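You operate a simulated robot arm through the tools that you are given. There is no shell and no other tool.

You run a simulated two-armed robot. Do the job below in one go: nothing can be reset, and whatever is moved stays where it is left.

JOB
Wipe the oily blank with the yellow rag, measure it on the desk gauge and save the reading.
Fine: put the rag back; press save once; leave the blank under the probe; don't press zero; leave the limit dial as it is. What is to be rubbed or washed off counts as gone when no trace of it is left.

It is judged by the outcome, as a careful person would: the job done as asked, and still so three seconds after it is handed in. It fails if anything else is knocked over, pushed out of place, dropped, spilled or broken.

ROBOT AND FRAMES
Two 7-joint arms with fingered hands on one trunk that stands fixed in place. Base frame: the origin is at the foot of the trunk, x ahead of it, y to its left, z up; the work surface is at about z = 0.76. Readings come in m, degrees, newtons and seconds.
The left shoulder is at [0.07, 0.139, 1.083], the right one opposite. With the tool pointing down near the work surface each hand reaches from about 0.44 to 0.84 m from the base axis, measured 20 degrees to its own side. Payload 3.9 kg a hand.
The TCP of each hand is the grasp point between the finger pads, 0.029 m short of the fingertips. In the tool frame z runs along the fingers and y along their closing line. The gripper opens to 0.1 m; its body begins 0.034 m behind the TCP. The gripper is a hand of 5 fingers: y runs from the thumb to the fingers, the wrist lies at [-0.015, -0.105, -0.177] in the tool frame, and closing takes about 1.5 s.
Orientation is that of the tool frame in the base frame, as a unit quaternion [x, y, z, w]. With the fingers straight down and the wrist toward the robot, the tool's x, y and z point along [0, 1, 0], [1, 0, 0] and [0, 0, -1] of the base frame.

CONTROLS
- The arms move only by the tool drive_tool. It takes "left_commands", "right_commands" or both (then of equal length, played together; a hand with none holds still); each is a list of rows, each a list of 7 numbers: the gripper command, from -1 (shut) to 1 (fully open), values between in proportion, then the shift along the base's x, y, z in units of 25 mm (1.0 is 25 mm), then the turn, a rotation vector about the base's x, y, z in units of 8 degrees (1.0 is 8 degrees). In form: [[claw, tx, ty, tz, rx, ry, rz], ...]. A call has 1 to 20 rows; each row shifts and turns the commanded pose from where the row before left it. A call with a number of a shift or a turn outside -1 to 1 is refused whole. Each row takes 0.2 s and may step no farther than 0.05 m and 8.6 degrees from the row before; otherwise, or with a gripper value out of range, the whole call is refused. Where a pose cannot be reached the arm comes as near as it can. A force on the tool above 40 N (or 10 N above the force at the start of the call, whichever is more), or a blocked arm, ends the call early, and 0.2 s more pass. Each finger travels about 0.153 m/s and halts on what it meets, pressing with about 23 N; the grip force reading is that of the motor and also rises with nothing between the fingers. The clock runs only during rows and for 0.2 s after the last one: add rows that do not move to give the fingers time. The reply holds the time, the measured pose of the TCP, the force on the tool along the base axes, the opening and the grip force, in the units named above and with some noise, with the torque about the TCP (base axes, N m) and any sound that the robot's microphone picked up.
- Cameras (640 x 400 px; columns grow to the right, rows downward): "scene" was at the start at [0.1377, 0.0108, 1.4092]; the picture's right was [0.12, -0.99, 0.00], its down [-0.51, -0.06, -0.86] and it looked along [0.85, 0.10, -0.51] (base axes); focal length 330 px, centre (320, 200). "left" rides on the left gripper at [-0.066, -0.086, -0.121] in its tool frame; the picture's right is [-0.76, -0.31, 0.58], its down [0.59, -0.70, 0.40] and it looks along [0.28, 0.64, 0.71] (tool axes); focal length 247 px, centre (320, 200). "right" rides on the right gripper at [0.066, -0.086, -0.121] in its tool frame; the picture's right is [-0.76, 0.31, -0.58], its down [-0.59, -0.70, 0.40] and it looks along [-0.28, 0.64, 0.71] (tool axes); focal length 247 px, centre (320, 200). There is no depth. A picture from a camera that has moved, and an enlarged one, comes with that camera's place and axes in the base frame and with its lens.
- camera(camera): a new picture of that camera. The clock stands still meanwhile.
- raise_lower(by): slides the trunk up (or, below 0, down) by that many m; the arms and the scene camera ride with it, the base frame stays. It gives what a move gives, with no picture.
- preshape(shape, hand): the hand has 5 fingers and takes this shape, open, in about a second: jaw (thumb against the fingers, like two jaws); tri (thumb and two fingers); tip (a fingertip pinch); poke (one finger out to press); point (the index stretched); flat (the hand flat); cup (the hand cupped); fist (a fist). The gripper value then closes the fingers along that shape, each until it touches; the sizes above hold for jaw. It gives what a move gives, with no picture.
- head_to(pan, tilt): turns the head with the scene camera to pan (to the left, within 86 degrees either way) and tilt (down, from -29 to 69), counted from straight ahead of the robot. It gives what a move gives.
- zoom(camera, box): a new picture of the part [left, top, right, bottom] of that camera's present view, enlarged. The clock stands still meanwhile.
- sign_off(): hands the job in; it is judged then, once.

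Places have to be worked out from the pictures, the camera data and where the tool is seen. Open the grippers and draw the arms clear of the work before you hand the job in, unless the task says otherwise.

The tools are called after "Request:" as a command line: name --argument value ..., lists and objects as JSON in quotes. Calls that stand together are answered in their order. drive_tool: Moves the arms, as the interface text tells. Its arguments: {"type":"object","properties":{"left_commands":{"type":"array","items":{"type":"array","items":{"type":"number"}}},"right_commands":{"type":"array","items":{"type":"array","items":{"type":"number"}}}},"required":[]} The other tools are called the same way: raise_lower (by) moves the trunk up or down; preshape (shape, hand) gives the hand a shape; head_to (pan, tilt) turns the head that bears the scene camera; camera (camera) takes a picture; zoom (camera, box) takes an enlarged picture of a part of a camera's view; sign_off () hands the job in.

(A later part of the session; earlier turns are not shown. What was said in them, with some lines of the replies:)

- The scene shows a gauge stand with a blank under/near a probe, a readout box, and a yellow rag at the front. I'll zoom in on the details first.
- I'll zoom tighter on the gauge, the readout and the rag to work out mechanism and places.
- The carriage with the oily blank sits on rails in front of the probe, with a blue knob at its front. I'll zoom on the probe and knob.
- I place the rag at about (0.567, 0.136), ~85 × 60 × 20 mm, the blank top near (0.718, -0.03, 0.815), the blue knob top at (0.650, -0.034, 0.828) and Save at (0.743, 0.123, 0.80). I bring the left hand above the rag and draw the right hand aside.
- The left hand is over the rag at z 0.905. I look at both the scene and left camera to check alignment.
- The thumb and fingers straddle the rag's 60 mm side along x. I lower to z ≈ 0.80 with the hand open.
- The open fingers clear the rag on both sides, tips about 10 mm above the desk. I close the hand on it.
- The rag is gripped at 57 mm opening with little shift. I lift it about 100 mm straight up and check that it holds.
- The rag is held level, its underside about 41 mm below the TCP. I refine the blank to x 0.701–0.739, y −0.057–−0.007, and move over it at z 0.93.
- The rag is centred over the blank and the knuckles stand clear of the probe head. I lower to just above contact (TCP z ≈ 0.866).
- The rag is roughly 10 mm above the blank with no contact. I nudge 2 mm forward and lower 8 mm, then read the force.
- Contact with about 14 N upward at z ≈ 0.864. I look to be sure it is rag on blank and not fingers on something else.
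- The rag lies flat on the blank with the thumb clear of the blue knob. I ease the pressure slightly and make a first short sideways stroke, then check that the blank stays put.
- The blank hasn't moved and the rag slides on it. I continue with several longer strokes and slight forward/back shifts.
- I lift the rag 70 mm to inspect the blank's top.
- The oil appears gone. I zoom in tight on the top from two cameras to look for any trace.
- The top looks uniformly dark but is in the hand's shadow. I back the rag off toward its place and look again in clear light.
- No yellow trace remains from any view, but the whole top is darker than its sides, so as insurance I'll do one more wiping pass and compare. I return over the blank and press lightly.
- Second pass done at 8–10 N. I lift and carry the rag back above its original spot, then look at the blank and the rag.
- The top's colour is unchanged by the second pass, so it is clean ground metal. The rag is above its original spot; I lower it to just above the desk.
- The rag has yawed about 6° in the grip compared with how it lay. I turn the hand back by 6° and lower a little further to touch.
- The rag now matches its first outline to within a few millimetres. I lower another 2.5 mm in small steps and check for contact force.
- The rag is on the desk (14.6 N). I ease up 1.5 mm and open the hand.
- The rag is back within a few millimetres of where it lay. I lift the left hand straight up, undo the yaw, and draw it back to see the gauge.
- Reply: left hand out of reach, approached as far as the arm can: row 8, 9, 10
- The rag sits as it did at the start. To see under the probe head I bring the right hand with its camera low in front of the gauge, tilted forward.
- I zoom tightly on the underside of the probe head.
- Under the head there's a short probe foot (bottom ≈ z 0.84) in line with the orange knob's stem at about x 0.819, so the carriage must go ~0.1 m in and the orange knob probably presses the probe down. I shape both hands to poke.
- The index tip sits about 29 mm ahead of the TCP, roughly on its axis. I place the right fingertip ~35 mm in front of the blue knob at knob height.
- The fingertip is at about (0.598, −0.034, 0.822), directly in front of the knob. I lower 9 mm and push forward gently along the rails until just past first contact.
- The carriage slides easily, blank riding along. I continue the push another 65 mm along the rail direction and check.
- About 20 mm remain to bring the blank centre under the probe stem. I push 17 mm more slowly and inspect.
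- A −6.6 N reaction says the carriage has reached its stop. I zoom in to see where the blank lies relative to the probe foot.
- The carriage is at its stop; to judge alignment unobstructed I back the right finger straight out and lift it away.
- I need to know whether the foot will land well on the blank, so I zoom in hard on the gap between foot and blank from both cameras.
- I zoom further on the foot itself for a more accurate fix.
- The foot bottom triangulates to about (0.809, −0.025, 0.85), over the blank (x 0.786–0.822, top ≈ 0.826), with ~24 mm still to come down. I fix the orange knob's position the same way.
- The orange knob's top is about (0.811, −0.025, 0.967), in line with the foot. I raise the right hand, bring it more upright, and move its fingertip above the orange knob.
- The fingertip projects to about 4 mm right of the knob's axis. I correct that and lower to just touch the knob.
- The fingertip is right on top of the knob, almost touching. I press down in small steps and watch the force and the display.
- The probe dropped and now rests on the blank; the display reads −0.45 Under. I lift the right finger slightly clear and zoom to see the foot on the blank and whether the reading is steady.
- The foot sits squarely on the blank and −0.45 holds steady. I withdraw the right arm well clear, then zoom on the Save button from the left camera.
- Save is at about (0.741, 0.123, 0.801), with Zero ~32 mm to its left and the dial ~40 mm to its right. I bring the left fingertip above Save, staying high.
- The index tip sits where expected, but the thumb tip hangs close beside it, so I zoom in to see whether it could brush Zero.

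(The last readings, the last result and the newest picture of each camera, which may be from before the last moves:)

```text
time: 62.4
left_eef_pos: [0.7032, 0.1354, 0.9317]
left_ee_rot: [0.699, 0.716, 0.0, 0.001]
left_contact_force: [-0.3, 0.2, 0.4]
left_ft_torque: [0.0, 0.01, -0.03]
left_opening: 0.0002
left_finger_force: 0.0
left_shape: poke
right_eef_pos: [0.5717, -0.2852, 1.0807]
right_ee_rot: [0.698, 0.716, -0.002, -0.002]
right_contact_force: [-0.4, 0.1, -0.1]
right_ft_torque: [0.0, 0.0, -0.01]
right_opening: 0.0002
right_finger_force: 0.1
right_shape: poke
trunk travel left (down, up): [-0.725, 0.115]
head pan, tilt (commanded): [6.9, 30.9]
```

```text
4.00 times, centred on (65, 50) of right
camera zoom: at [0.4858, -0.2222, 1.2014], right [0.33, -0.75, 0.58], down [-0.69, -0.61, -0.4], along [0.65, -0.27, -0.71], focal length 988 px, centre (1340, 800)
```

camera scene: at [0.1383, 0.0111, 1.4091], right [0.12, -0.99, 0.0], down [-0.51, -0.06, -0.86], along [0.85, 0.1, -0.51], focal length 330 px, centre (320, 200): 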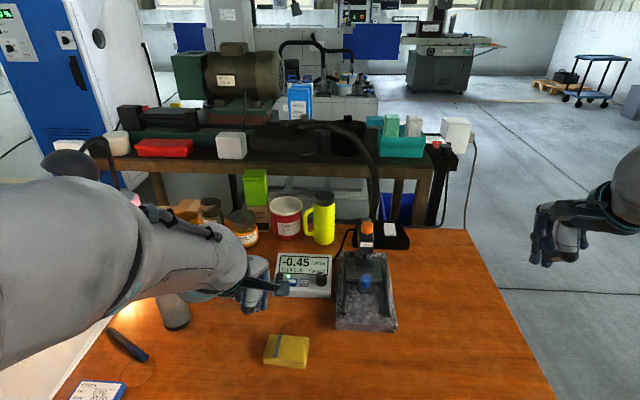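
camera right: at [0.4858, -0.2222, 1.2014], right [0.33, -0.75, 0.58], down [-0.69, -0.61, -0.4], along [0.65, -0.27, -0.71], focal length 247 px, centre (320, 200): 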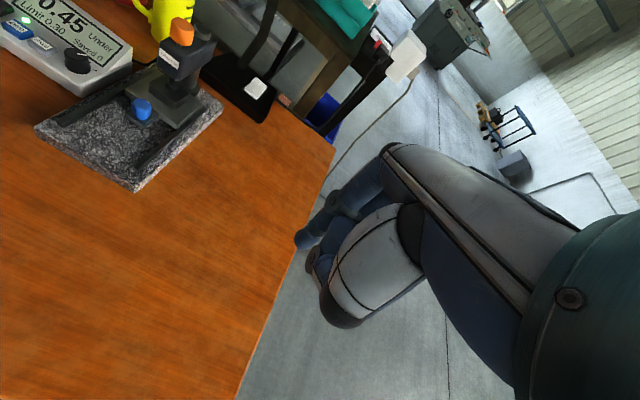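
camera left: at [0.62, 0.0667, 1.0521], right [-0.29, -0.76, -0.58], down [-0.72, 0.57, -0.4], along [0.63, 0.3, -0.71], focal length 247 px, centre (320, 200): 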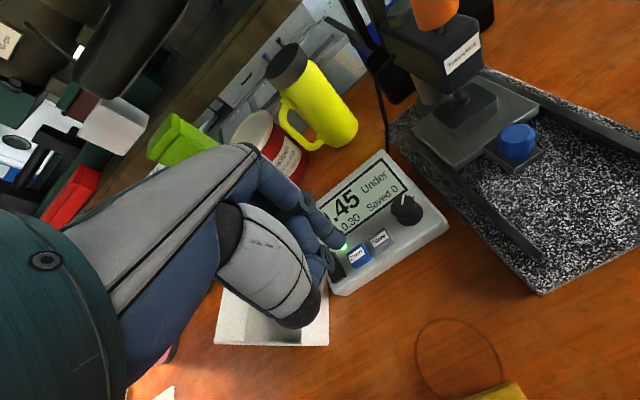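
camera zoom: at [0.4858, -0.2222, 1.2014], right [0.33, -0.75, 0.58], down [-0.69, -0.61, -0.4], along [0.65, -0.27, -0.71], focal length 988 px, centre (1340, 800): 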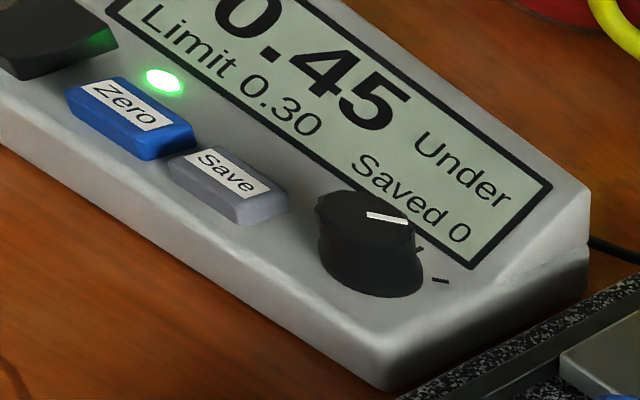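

Another curled digit seems to hang almost level with the index tip about 15 mm toward Zero, which is risky. I raise the hand 40 mm and try the "point" shape instead.

Request:
drive_tool --left_commands '[[1, 0, 0, 0.8, 0, 0, 0], [1, 0, 0, 0.8, 0, 0, 0], [1, 0, 0, 0, 0, 0, 0]]'

Request:
preshape --shape "point" --hand "left"

Request:
camera --camera "left"

Request:
zoom --camera "scene" --box '[260, 190, 360, 300]'

Request:
zoom --camera "left" --box '[260, 150, 400, 320]'

```text
time: 63.2
left_eef_pos: [0.7033, 0.1356, 0.9705]
left_ee_rot: [0.699, 0.715, -0.001, 0.001]
left_contact_force: [-0.6, 0.3, -0.5]
left_ft_torque: [0.01, -0.04, -0.01]
left_opening: 0.0
left_finger_force: 0.1
left_shape: poke
right_eef_pos: [0.5733, -0.2856, 1.0801]
right_ee_rot: [0.698, 0.716, -0.001, -0.002]
right_contact_force: [0.4, -0.3, 0.0]
right_ft_torque: [0.02, 0.0, -0.03]
right_opening: 0.0
right_finger_force: 0.0
right_shape: poke
trunk travel left (down, up): [-0.725, 0.115]
head pan, tilt (commanded): [6.9, 30.9]
```

```text
time: 64.1
left_eef_pos: [0.7034, 0.1343, 0.9714]
left_ee_rot: [0.699, 0.715, 0.0, -0.001]
left_contact_force: [0.0, 0.3, -0.1]
left_ft_torque: [-0.04, 0.01, 0.0]
left_opening: 0.0002
left_finger_force: 0.1
left_shape: point
right_eef_pos: [0.5736, -0.2858, 1.0802]
right_ee_rot: [0.699, 0.715, -0.001, -0.002]
right_contact_force: [-1.0, 0.7, 0.6]
right_ft_torque: [0.03, 0.02, -0.02]
right_opening: 0.0
right_finger_force: 0.0
right_shape: poke
trunk travel left (down, up): [-0.725, 0.115]
head pan, tilt (commanded): [6.9, 30.9]
```

```text
taken
camera left: at [0.6204, 0.0668, 1.0928], right [-0.29, -0.76, -0.58], down [-0.72, 0.57, -0.4], along [0.63, 0.3, -0.71], focal length 247 px, centre (320, 200)
```

left: 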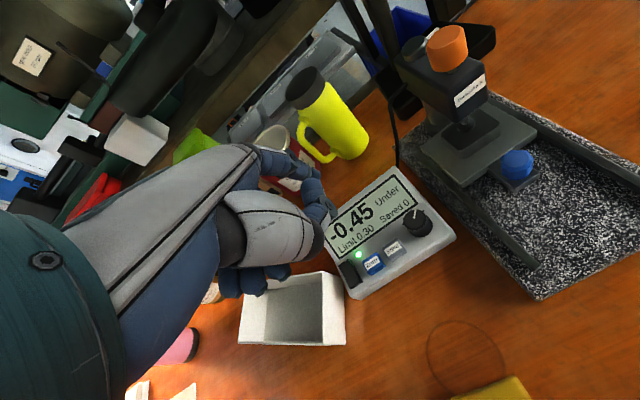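

```text
3.64 times, centred on (310, 245) of scene
camera zoom: at [0.1377, 0.0108, 1.4092], right [0.12, -0.99, 0.0], down [-0.51, -0.06, -0.86], along [0.85, 0.1, -0.51], focal length 1202 px, centre (356, 36)
```

zoom: 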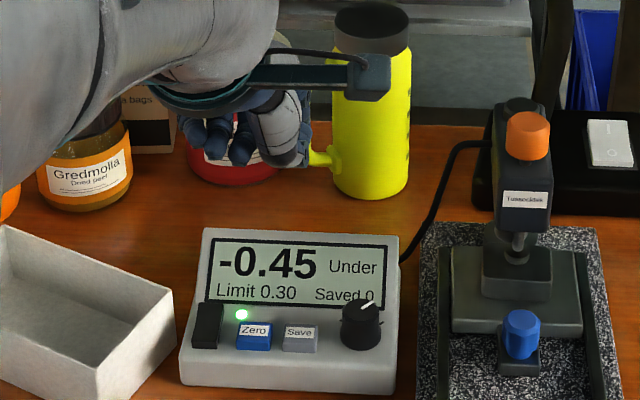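

```text
2.35 times, centred on (330, 235) of left
camera zoom: at [0.6204, 0.0668, 1.0928], right [-0.29, -0.76, -0.58], down [-0.72, 0.57, -0.4], along [0.63, 0.3, -0.71], focal length 581 px, centre (296, 118)
```

zoom: 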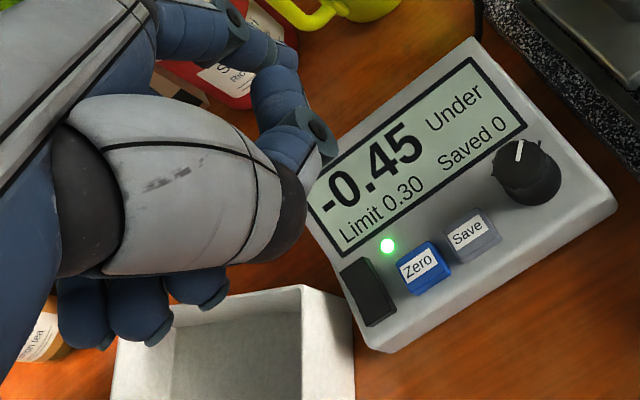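

In this shape the index is not clearly extended from this view. I hold still for a second with the open command and look again.

Request:
drive_tool --left_commands '[[1, 0, 0, 0, 0, 0, 0], [1, 0, 0, 0, 0, 0, 0], [1, 0, 0, 0, 0, 0, 0], [1, 0, 0, 0, 0, 0, 0], [1, 0, 0, 0, 0, 0, 0]]'

Request:
zoom --camera "left" --box '[200, 120, 380, 300]'

Request:
zoom --camera "scene" --box '[280, 200, 340, 250]'

```text
time: 65.3
left_eef_pos: [0.7035, 0.1354, 0.972]
left_ee_rot: [0.698, 0.716, 0.0, 0.0]
left_contact_force: [-0.2, -0.5, -0.6]
left_ft_torque: [-0.01, 0.01, -0.03]
left_opening: 0.0
left_finger_force: 0.0
left_shape: point
right_eef_pos: [0.5742, -0.2862, 1.0798]
right_ee_rot: [0.698, 0.716, -0.001, -0.001]
right_contact_force: [-0.4, 0.5, 0.2]
right_ft_torque: [-0.03, -0.03, 0.02]
right_opening: 0.0
right_finger_force: 0.1
right_shape: poke
trunk travel left (down, up): [-0.725, 0.115]
head pan, tilt (commanded): [6.9, 30.9]
```

```text
2.22 times, centred on (290, 210) of left
camera zoom: at [0.6204, 0.0668, 1.0928], right [-0.29, -0.76, -0.58], down [-0.72, 0.57, -0.4], along [0.63, 0.3, -0.71], focal length 549 px, centre (387, 178)
```

zoom: 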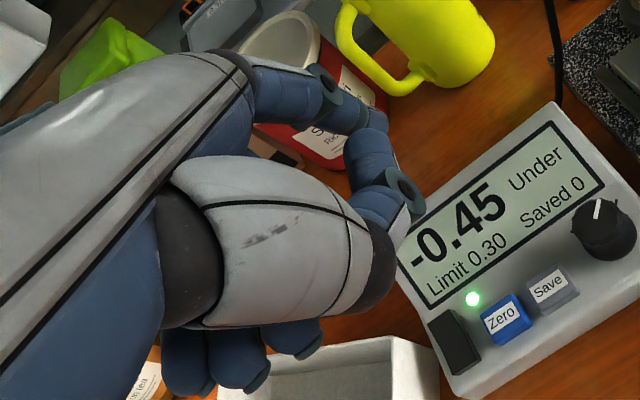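

```text
8.00 times, centred on (310, 225) of scene
camera zoom: at [0.1377, 0.0108, 1.4092], right [0.12, -0.99, 0.0], down [-0.51, -0.06, -0.86], along [0.85, 0.1, -0.51], focal length 2643 px, centre (400, 0)
```

zoom: 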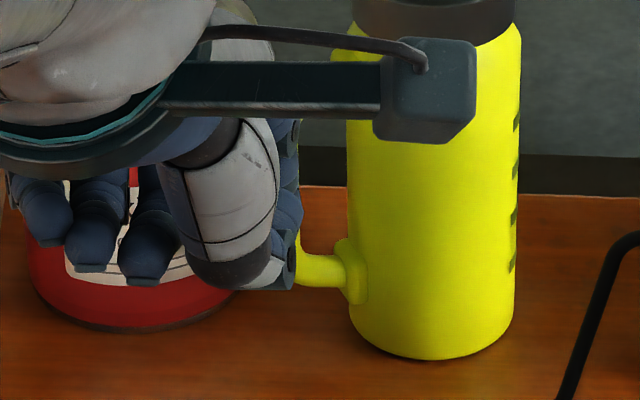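

The "point" shape hides the index, so "poke" is better: from the earlier side view its thumb sits ~10 mm higher and ~22 mm behind the index tip. I go back to poke and yaw the hand 20° so the thumb trails straight behind, away from Zero.

Request:
preshape --shape "poke" --hand "left"

Request:
drive_tool --left_commands '[[1, 0.4, -0.13, -0.4, 0, 0, 0.85], [1, 0.4, -0.13, -0.4, 0, 0, 0.85], [1, 0.37, -0.12, -0.4, 0, 0, 0.8], [1, 0, 0, -0.4, 0, 0, 0], [1, 0, 0, 0, 0, 0, 0]]'

Request:
zoom --camera "scene" --box '[270, 210, 350, 300]'

Request:
camera --camera "left"

Request:
zoom --camera "right" --box '[0, 0, 130, 100]'

```text
time: 66.2
left_eef_pos: [0.7031, 0.1359, 0.9712]
left_ee_rot: [0.699, 0.715, -0.001, 0.0]
left_contact_force: [0.8, 0.7, -0.4]
left_ft_torque: [-0.02, 0.03, 0.0]
left_opening: 0.0
left_finger_force: 0.0
left_shape: poke
right_eef_pos: [0.5725, -0.2845, 1.0796]
right_ee_rot: [0.698, 0.716, -0.001, -0.001]
right_contact_force: [0.0, -0.4, -0.7]
right_ft_torque: [0.04, -0.03, 0.01]
right_opening: 0.0
right_finger_force: 0.0
right_shape: poke
trunk travel left (down, up): [-0.725, 0.115]
head pan, tilt (commanded): [6.9, 30.9]
```

```text
time: 67.4
left_eef_pos: [0.7329, 0.1266, 0.9304]
left_ee_rot: [0.563, 0.827, 0.0, 0.0]
left_contact_force: [0.0, 0.2, 0.2]
left_ft_torque: [0.02, -0.02, 0.0]
left_opening: 0.0
left_finger_force: 0.1
left_shape: poke
right_eef_pos: [0.573, -0.2862, 1.0807]
right_ee_rot: [0.698, 0.716, 0.0, -0.002]
right_contact_force: [-0.6, -0.3, 0.2]
right_ft_torque: [0.02, 0.0, 0.03]
right_opening: 0.0
right_finger_force: 0.0
right_shape: poke
trunk travel left (down, up): [-0.725, 0.115]
head pan, tilt (commanded): [6.9, 30.9]
```

```text
4.44 times, centred on (310, 255) of scene
camera zoom: at [0.1376, 0.0109, 1.4092], right [0.12, -0.99, 0.0], down [-0.51, -0.06, -0.86], along [0.85, 0.1, -0.51], focal length 1469 px, centre (364, -44)
```

zoom: 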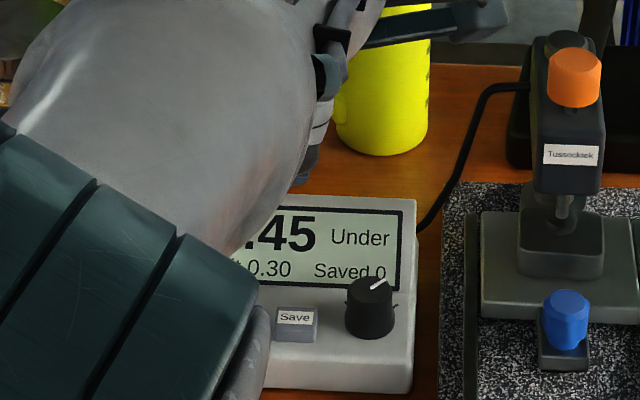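

```text
taken
camera left: at [0.6785, 0.0345, 1.0517], right [-0.01, -0.82, -0.58], down [-0.87, 0.29, -0.4], along [0.49, 0.5, -0.71], focal length 247 px, centre (320, 200)
```

left: 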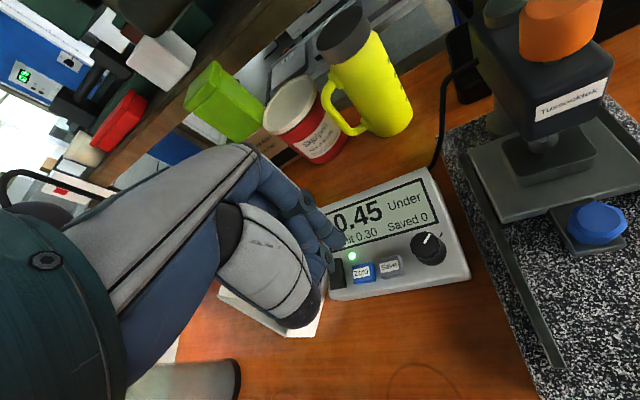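

```text
4.00 times, centred on (65, 50) of right
camera zoom: at [0.4864, -0.2222, 1.2012], right [0.33, -0.75, 0.58], down [-0.69, -0.61, -0.4], along [0.65, -0.27, -0.71], focal length 988 px, centre (1340, 800)
```

zoom: 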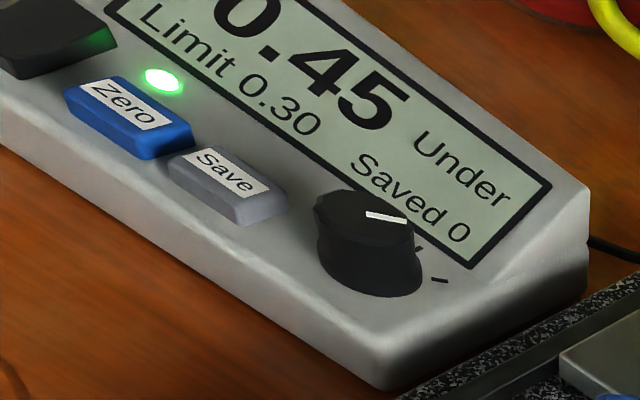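

The forearm now blocks the scene view. I check the full scene and the close-up from the left camera before going lower.

Request:
camera --camera "scene"

Request:
zoom --camera "left" --box '[280, 180, 460, 310]'

```text
taken
camera scene: at [0.1376, 0.0109, 1.4092], right [0.12, -0.99, 0.0], down [-0.51, -0.06, -0.86], along [0.85, 0.1, -0.51], focal length 330 px, centre (320, 200)
```

scene: 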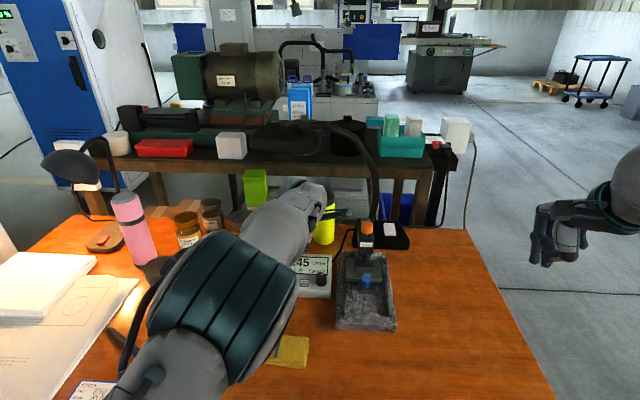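

```text
3.08 times, centred on (370, 245) of left
camera zoom: at [0.6785, 0.0345, 1.0517], right [-0.01, -0.82, -0.58], down [-0.87, 0.29, -0.4], along [0.49, 0.5, -0.71], focal length 760 px, centre (166, 62)
```

zoom: 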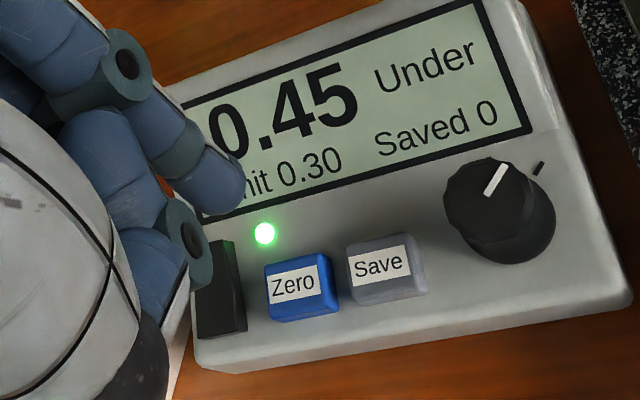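

The Save label's bearing from the left camera matches a point directly under the fingertip (within ~3 mm). I nudge 3 mm forward and lower until the tip is ~20 mm above the button.

Request:
drive_tool --left_commands '[[1, 0.12, 0.04, -0.8, 0, 0, 0], [1, 0, 0, -0.8, 0, 0, 0], [1, 0, 0, -0.8, 0, 0, 0], [1, 0, 0, -0.8, 0, 0, 0], [1, 0, 0, 0, 0, 0, 0]]'

Request:
zoom --camera "left" --box '[280, 180, 460, 310]'

Request:
zoom --camera "right" --box '[0, 0, 130, 100]'

Request:
zoom --camera "scene" --box '[270, 220, 350, 300]'

```text
time: 68.6
left_eef_pos: [0.7331, 0.1252, 0.8522]
left_ee_rot: [0.564, 0.826, 0.0, 0.002]
left_contact_force: [0.5, -0.6, -0.5]
left_ft_torque: [-0.03, 0.06, 0.01]
left_opening: 0.0002
left_finger_force: 0.1
left_shape: poke
right_eef_pos: [0.5725, -0.2861, 1.0808]
right_ee_rot: [0.698, 0.716, -0.001, -0.001]
right_contact_force: [-0.2, 0.6, 0.5]
right_ft_torque: [0.0, -0.01, 0.0]
right_opening: 0.0
right_finger_force: 0.0
right_shape: poke
trunk travel left (down, up): [-0.725, 0.115]
head pan, tilt (commanded): [6.9, 30.9]
```

```text
3.08 times, centred on (370, 245) of left
camera zoom: at [0.6793, 0.033, 0.973], right [-0.01, -0.82, -0.58], down [-0.87, 0.29, -0.4], along [0.49, 0.5, -0.71], focal length 760 px, centre (166, 62)
```

zoom: 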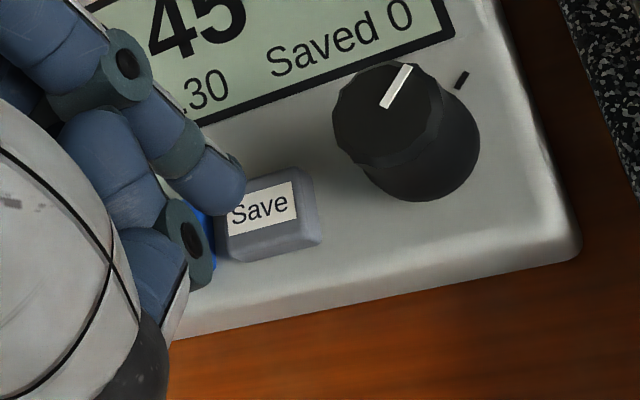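

```text
4.00 times, centred on (65, 50) of right
camera zoom: at [0.4861, -0.2223, 1.2013], right [0.33, -0.75, 0.58], down [-0.69, -0.61, -0.4], along [0.65, -0.27, -0.71], focal length 988 px, centre (1340, 800)
```

zoom: 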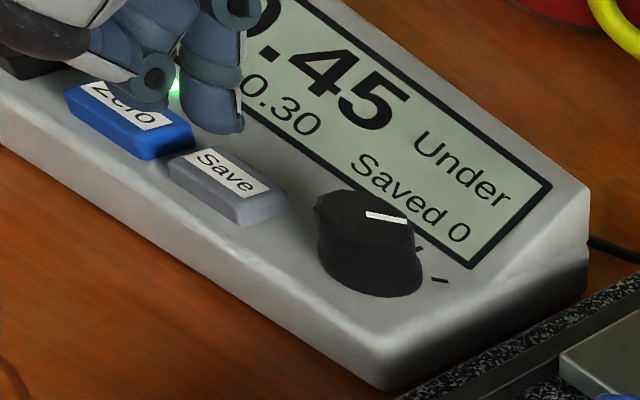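

```text
5.00 times, centred on (310, 260) of scene
camera zoom: at [0.1373, 0.0108, 1.4092], right [0.12, -0.99, 0.0], down [-0.51, -0.06, -0.86], along [0.85, 0.1, -0.51], focal length 1652 px, centre (370, -100)
```

zoom: 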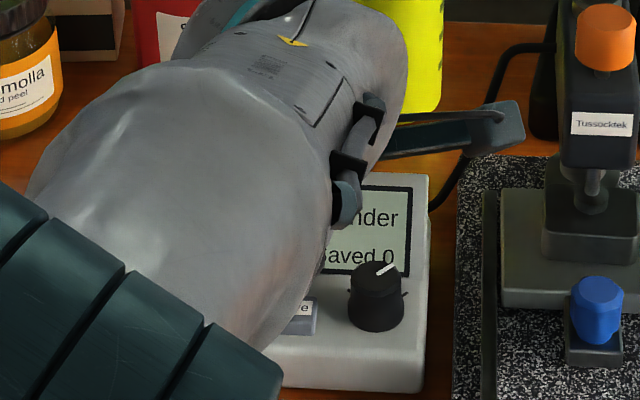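

Triangulating with both wrist cameras puts the fingertip at (0.7405, 0.118, 0.823) and the Save label at (0.743, 0.123, 0.804); thumb is well above. I nudge 2 mm toward its centre and lower to just above contact.

Request:
drive_tool --left_commands '[[1, 0.08, 0.08, -0.3, 0, 0, 0], [1, 0, 0, -0.24, 0, 0, 0], [1, 0, 0, 0, 0, 0, 0]]'

Request:
zoom --camera "left" --box '[280, 180, 460, 310]'

Request:
zoom --camera "right" --box '[0, 0, 130, 100]'

```text
time: 69.4
left_eef_pos: [0.7363, 0.1288, 0.8368]
left_ee_rot: [0.564, 0.826, 0.0, 0.0]
left_contact_force: [0.2, 0.2, -0.7]
left_ft_torque: [-0.03, 0.06, 0.0]
left_opening: 0.0
left_finger_force: 0.0
left_shape: poke
right_eef_pos: [0.5733, -0.285, 1.0794]
right_ee_rot: [0.698, 0.716, -0.001, -0.001]
right_contact_force: [-0.1, 0.6, 0.6]
right_ft_torque: [0.01, -0.01, -0.01]
right_opening: 0.0
right_finger_force: 0.1
right_shape: poke
trunk travel left (down, up): [-0.725, 0.115]
head pan, tilt (commanded): [6.9, 30.9]
```

```text
3.08 times, centred on (370, 245) of left
camera zoom: at [0.6818, 0.0353, 0.9587], right [-0.01, -0.82, -0.58], down [-0.87, 0.29, -0.4], along [0.49, 0.5, -0.71], focal length 760 px, centre (166, 62)
```

zoom: 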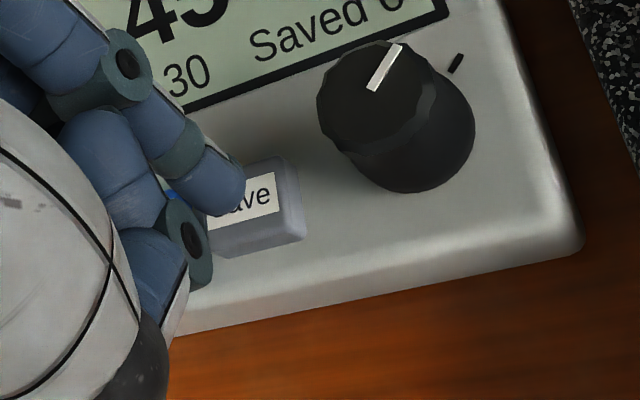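

```text
4.00 times, centred on (65, 50) of right
camera zoom: at [0.4864, -0.2222, 1.2011], right [0.33, -0.75, 0.58], down [-0.69, -0.61, -0.4], along [0.65, -0.27, -0.72], focal length 988 px, centre (1340, 800)
```

zoom: 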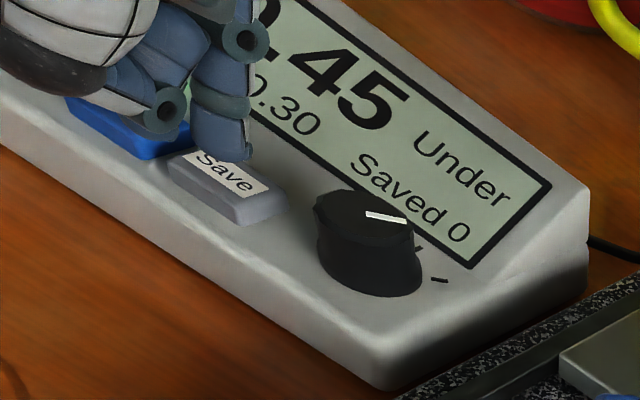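

The tip is centred over Save a few millimetres above it. I step down 3 mm and read the force.

Request:
drive_tool --left_commands '[[1, 0, 0, -0.06, 0, 0, 0], [1, 0, 0, -0.06, 0, 0, 0], [1, 0, 0, 0, 0, 0, 0]]'

Request:
zoom --camera "right" --box '[0, 0, 130, 100]'

```text
time: 70.2
left_eef_pos: [0.7384, 0.1291, 0.8338]
left_ee_rot: [0.564, 0.826, 0.0, -0.001]
left_contact_force: [0.1, -0.2, -1.2]
left_ft_torque: [-0.03, -0.01, -0.01]
left_opening: 0.0
left_finger_force: 0.0
left_shape: poke
right_eef_pos: [0.5732, -0.2864, 1.0802]
right_ee_rot: [0.698, 0.716, -0.001, -0.001]
right_contact_force: [-0.5, -0.1, -0.4]
right_ft_torque: [0.0, 0.01, 0.02]
right_opening: 0.0
right_finger_force: 0.0
right_shape: poke
trunk travel left (down, up): [-0.725, 0.115]
head pan, tilt (commanded): [6.9, 30.9]
```

```text
4.00 times, centred on (65, 50) of right
camera zoom: at [0.4864, -0.2223, 1.2011], right [0.33, -0.75, 0.58], down [-0.69, -0.61, -0.4], along [0.65, -0.27, -0.72], focal length 988 px, centre (1340, 800)
```

zoom: 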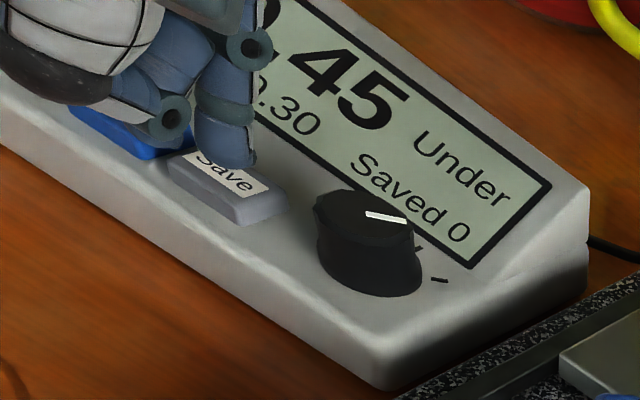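

Still no contact; the tip may be slightly toward the back of the button, so I ease 3 mm back and step down 3 mm more.

Request:
drive_tool --left_commands '[[1, -0.12, 0, -0.04, 0, 0, 0], [1, 0, 0, -0.08, 0, 0, 0], [1, 0, 0, 0, 0, 0, 0]]'

Request:
zoom --camera "right" --box '[0, 0, 130, 100]'

```text
time: 71.0
left_eef_pos: [0.7343, 0.1291, 0.8304]
left_ee_rot: [0.563, 0.826, 0.0, 0.0]
left_contact_force: [0.3, 0.2, 0.9]
left_ft_torque: [-0.02, 0.01, 0.0]
left_opening: 0.0
left_finger_force: 0.1
left_shape: poke
right_eef_pos: [0.5723, -0.2857, 1.0796]
right_ee_rot: [0.699, 0.715, -0.001, -0.001]
right_contact_force: [-0.2, -0.4, 0.3]
right_ft_torque: [-0.01, 0.01, 0.01]
right_opening: 0.0
right_finger_force: 0.2
right_shape: poke
trunk travel left (down, up): [-0.725, 0.115]
head pan, tilt (commanded): [6.9, 30.9]
```

```text
4.00 times, centred on (65, 50) of right
camera zoom: at [0.4863, -0.2223, 1.2012], right [0.33, -0.75, 0.58], down [-0.69, -0.61, -0.4], along [0.65, -0.27, -0.72], focal length 988 px, centre (1340, 800)
```

zoom: 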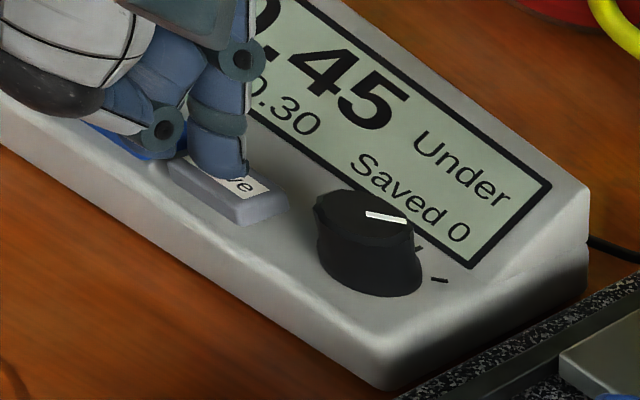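

The tip is on the Save label, slightly left of centre. I shift 3 mm right and press down another 2 mm.

Request:
drive_tool --left_commands '[[1, 0, -0.12, 0.02, 0, 0, 0], [1, 0, 0, -0.06, 0, 0, 0], [1, 0, 0, -0.04, 0, 0, 0]]'

Request:
zoom --camera "right" --box '[0, 0, 130, 100]'

```text
time: 71.8
left_eef_pos: [0.7339, 0.1256, 0.8289]
left_ee_rot: [0.564, 0.826, 0.0, 0.001]
left_contact_force: [-0.1, 0.8, 0.8]
left_ft_torque: [0.0, 0.03, 0.05]
left_opening: 0.0002
left_finger_force: 0.0
left_shape: poke
right_eef_pos: [0.5726, -0.2864, 1.08]
right_ee_rot: [0.698, 0.716, -0.002, -0.001]
right_contact_force: [0.0, 0.4, 0.3]
right_ft_torque: [-0.03, 0.02, 0.01]
right_opening: 0.0002
right_finger_force: 0.1
right_shape: poke
trunk travel left (down, up): [-0.725, 0.115]
head pan, tilt (commanded): [6.9, 30.9]
```

```text
4.00 times, centred on (65, 50) of right
camera zoom: at [0.4863, -0.2223, 1.2012], right [0.33, -0.75, 0.58], down [-0.69, -0.61, -0.4], along [0.65, -0.27, -0.72], focal length 988 px, centre (1340, 800)
```

zoom: 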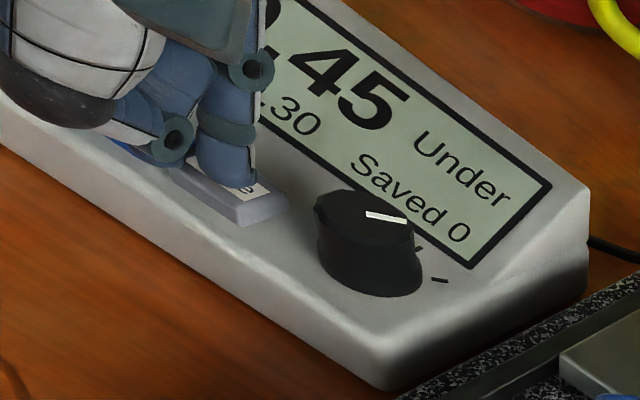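

Well centred on Save now, still light. I press 2.5 mm further.

Request:
drive_tool --left_commands '[[1, 0, 0, -0.05, 0, 0, 0], [1, 0, 0, -0.05, 0, 0, 0]]'

Request:
zoom --camera "right" --box '[0, 0, 130, 100]'

```text
time: 72.4
left_eef_pos: [0.7347, 0.1261, 0.8272]
left_ee_rot: [0.562, 0.827, 0.0, 0.001]
left_contact_force: [0.8, 0.0, 2.9]
left_ft_torque: [0.02, 0.03, 0.02]
left_opening: 0.0
left_finger_force: 0.0
left_shape: poke
right_eef_pos: [0.5736, -0.2859, 1.0802]
right_ee_rot: [0.698, 0.716, -0.001, -0.002]
right_contact_force: [0.1, 0.6, 0.9]
right_ft_torque: [0.01, 0.0, 0.0]
right_opening: 0.0001
right_finger_force: 0.1
right_shape: poke
trunk travel left (down, up): [-0.725, 0.115]
head pan, tilt (commanded): [6.9, 30.9]
heard: click
```

```text
4.00 times, centred on (65, 50) of right
camera zoom: at [0.486, -0.2223, 1.2014], right [0.33, -0.75, 0.58], down [-0.69, -0.61, -0.4], along [0.65, -0.27, -0.71], focal length 988 px, centre (1340, 800)
```

zoom: 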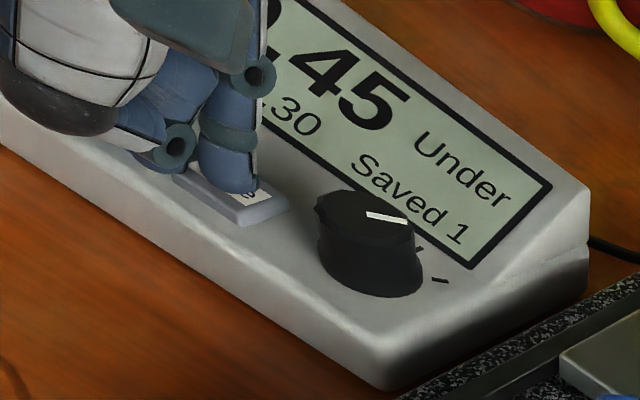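

A click and the display shows "Saved 1". I lift the left finger straight up and away.

Request:
drive_tool --left_commands '[[1, 0, 0, 0.6, 0, 0, 0], [1, 0, 0, 1, 0, 0, 0], [1, 0, 0, 1, 0, 0, 0], [1, 0, 0, 1, 0, 0, 0], [1, 0, 0, 1, 0, 0, 0], [1, 0, 0, 1, 0, 0, 0], [1, 0, 0, 1, 0, 0, 0], [1, 0, 0, 0, 0, 0, 0]]'

Request:
camera --camera "scene"

Request:
zoom --camera "right" --box '[0, 0, 240, 200]'

```text
time: 74.2
left_eef_pos: [0.7343, 0.1267, 0.9916]
left_ee_rot: [0.563, 0.826, -0.001, 0.001]
left_contact_force: [0.0, 0.3, -0.9]
left_ft_torque: [-0.02, -0.01, 0.02]
left_opening: 0.0
left_finger_force: 0.1
left_shape: poke
right_eef_pos: [0.574, -0.2852, 1.0802]
right_ee_rot: [0.699, 0.716, -0.001, -0.001]
right_contact_force: [1.4, -0.1, 1.1]
right_ft_torque: [0.03, 0.02, 0.0]
right_opening: 0.0
right_finger_force: 0.0
right_shape: poke
trunk travel left (down, up): [-0.725, 0.115]
head pan, tilt (commanded): [6.9, 30.9]
```

```text
taken
camera scene: at [0.1381, 0.0108, 1.4091], right [0.12, -0.99, 0.0], down [-0.51, -0.06, -0.86], along [0.85, 0.1, -0.51], focal length 330 px, centre (320, 200)
```

scene: 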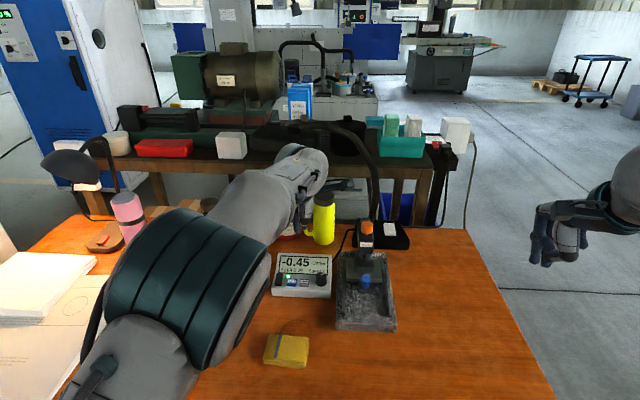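

```text
2.00 times, centred on (120, 100) of right
camera zoom: at [0.4868, -0.2223, 1.2009], right [0.33, -0.75, 0.58], down [-0.69, -0.61, -0.4], along [0.65, -0.27, -0.72], focal length 494 px, centre (720, 400)
```

zoom: 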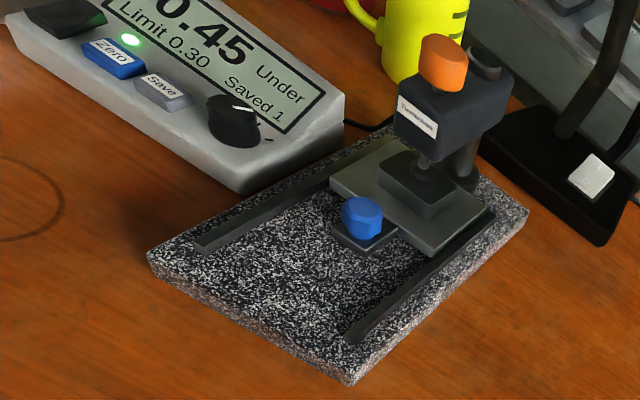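

Saved 1, blank still under the probe, nothing disturbed. I undo the yaw and withdraw the left arm along its earlier path at safe height.

Request:
drive_tool --left_commands '[[1, -0.4, 0.1, 0.4, 0, 0, -0.85], [1, -0.4, 0.1, 0.4, 0, 0, -0.85], [1, -0.4, 0.1, 0.4, 0, 0, -0.8], [1, -0.8, 0.15, 0.3, 0, 0, 0], [1, -0.8, 0.15, 0.3, 0, 0, 0], [1, -0.8, 0.15, 0.3, 0, 0, 0], [1, -0.8, 0.15, 0.3, 0, 0, 0], [1, -0.8, 0.15, 0.3, 0, 0, 0], [1, -0.8, 0.15, 0.3, 0, 0, 0], [1, -0.8, 0.15, 0.3, 0, 0, 0], [1, -0.8, 0.15, 0.3, 0, 0, 0], [1, 0, 0, 0, 0, 0, 0]]'

Request:
camera --camera "scene"

```text
time: 76.8
left_eef_pos: [0.5445, 0.1626, 1.0847]
left_ee_rot: [0.699, 0.716, 0.001, 0.0]
left_contact_force: [-0.1, -1.4, 0.7]
left_ft_torque: [-0.01, 0.01, 0.0]
left_opening: 0.0001
left_finger_force: 0.0
left_shape: poke
left hand out of reach, approached as far as the arm can: row 10
right_eef_pos: [0.5723, -0.2879, 1.0801]
right_ee_rot: [0.698, 0.716, -0.001, -0.002]
right_contact_force: [0.2, -1.5, -0.8]
right_ft_torque: [0.05, -0.01, -0.03]
right_opening: 0.0001
right_finger_force: 0.2
right_shape: poke
trunk travel left (down, up): [-0.725, 0.115]
head pan, tilt (commanded): [6.9, 30.9]
```

```text
taken
camera scene: at [0.1377, 0.0079, 1.4092], right [0.12, -0.99, 0.0], down [-0.51, -0.06, -0.86], along [0.85, 0.1, -0.51], focal length 330 px, centre (320, 200)
```

scene: 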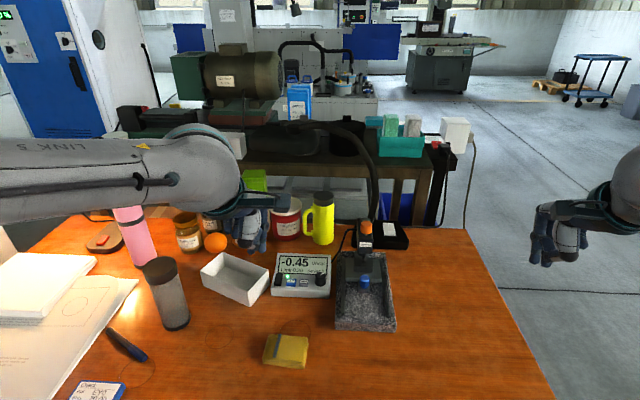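

Everything on the desk is in place with the arms high and clear. I return both hands to open jaw shape.

Request:
preshape --shape "jaw" --hand "left"

Request:
preshape --shape "jaw" --hand "right"

Request:
zoom --camera "scene" --box '[190, 190, 430, 380]'

Request:
zoom --camera "scene" --box '[265, 245, 345, 300]'

Request:
zoom --camera "scene" --box '[335, 210, 405, 335]'

```text
time: 77.7
left_eef_pos: [0.5443, 0.1641, 1.0831]
left_ee_rot: [0.698, 0.716, 0.0, 0.001]
left_contact_force: [0.3, -0.4, -0.3]
left_ft_torque: [-0.01, 0.04, 0.0]
left_opening: 0.1
left_finger_force: 0.1
left_shape: jaw
right_eef_pos: [0.5735, -0.2851, 1.0804]
right_ee_rot: [0.698, 0.716, -0.001, -0.001]
right_contact_force: [-0.5, 0.1, -0.5]
right_ft_torque: [-0.02, 0.03, -0.01]
right_opening: 0.0001
right_finger_force: 0.2
right_shape: poke
trunk travel left (down, up): [-0.725, 0.115]
head pan, tilt (commanded): [6.9, 30.9]
```

```text
time: 78.6
left_eef_pos: [0.5445, 0.1642, 1.0832]
left_ee_rot: [0.698, 0.716, 0.0, 0.0]
left_contact_force: [-0.6, -0.4, 0.2]
left_ft_torque: [0.01, 0.01, 0.01]
left_opening: 0.0998
left_finger_force: 0.0
left_shape: jaw
right_eef_pos: [0.5733, -0.2847, 1.0795]
right_ee_rot: [0.699, 0.716, -0.002, -0.001]
right_contact_force: [-0.4, -0.2, -0.5]
right_ft_torque: [0.01, 0.02, 0.03]
right_opening: 0.1001
right_finger_force: 0.0
right_shape: jaw
trunk travel left (down, up): [-0.725, 0.115]
head pan, tilt (commanded): [6.9, 30.9]
```

```text
2.11 times, centred on (310, 285) of scene
camera zoom: at [0.1377, 0.0109, 1.4092], right [0.12, -0.99, 0.0], down [-0.51, -0.06, -0.86], along [0.85, 0.1, -0.51], focal length 696 px, centre (341, 21)
```

zoom: 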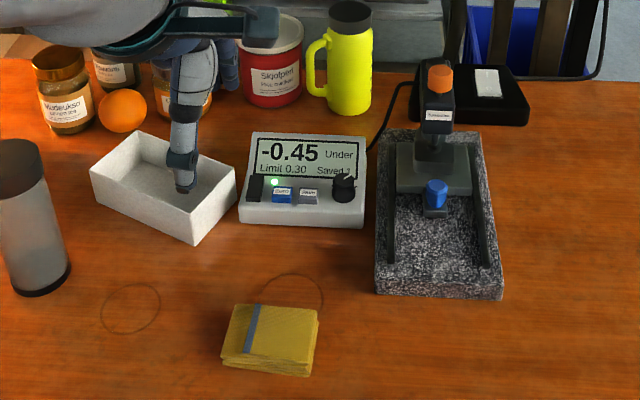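

```text
7.27 times, centred on (305, 272) of scene
camera zoom: at [0.1377, 0.0109, 1.4092], right [0.12, -0.99, 0.0], down [-0.51, -0.06, -0.86], along [0.85, 0.1, -0.51], focal length 2403 px, centre (429, -327)
```

zoom: 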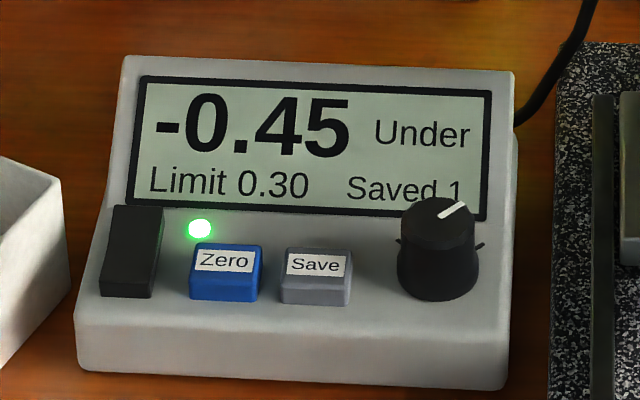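

```text
3.20 times, centred on (370, 272) of scene
camera zoom: at [0.1377, 0.0109, 1.4092], right [0.12, -0.99, 0.0], down [-0.51, -0.06, -0.86], along [0.85, 0.1, -0.51], focal length 1057 px, centre (160, -32)
```

zoom: 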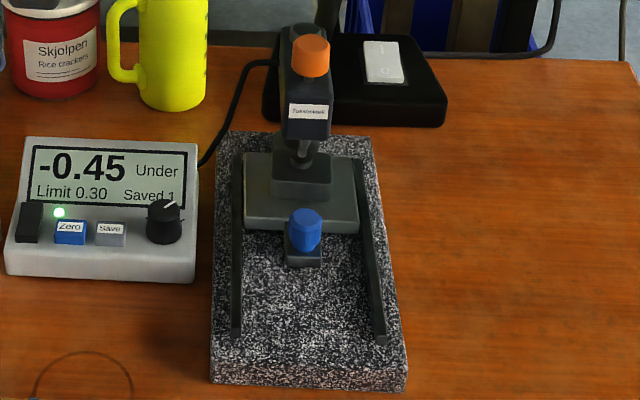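

The blank is clean and under the probe, reading −0.45 with Saved 1 and Limit still 0.30. The rag is back, both hands are open and clear, and nothing else has moved, so I hand the job in.

Request:
sign_off

```text
The job is handed in.
```

I wiped the blank, measured it on the gauge and saved the reading. It came out at **-0.45**, which the gauge marks **Under** against the limit of 0.30.

- **Wiping:** I gave the blank two passes with the rag. After the first, close-up pictures from two cameras showed no trace of oil. I did the second as insurance, and the surface looked the same afterwards.
- **Measuring:** The blank is on the slide, pushed in to its stop. The probe is lowered and resting on the blank, and I left both in place.
- **Saving:** I pressed Save once. There was a click and the display went from "Saved 0" to "Saved 1". Zero was not pressed and the limit dial is unchanged.
- **Rag:** It is back in its original place, to within a few millimetres.

The final pictures show nothing else knocked over or moved. Both hands are open and clear of the work.
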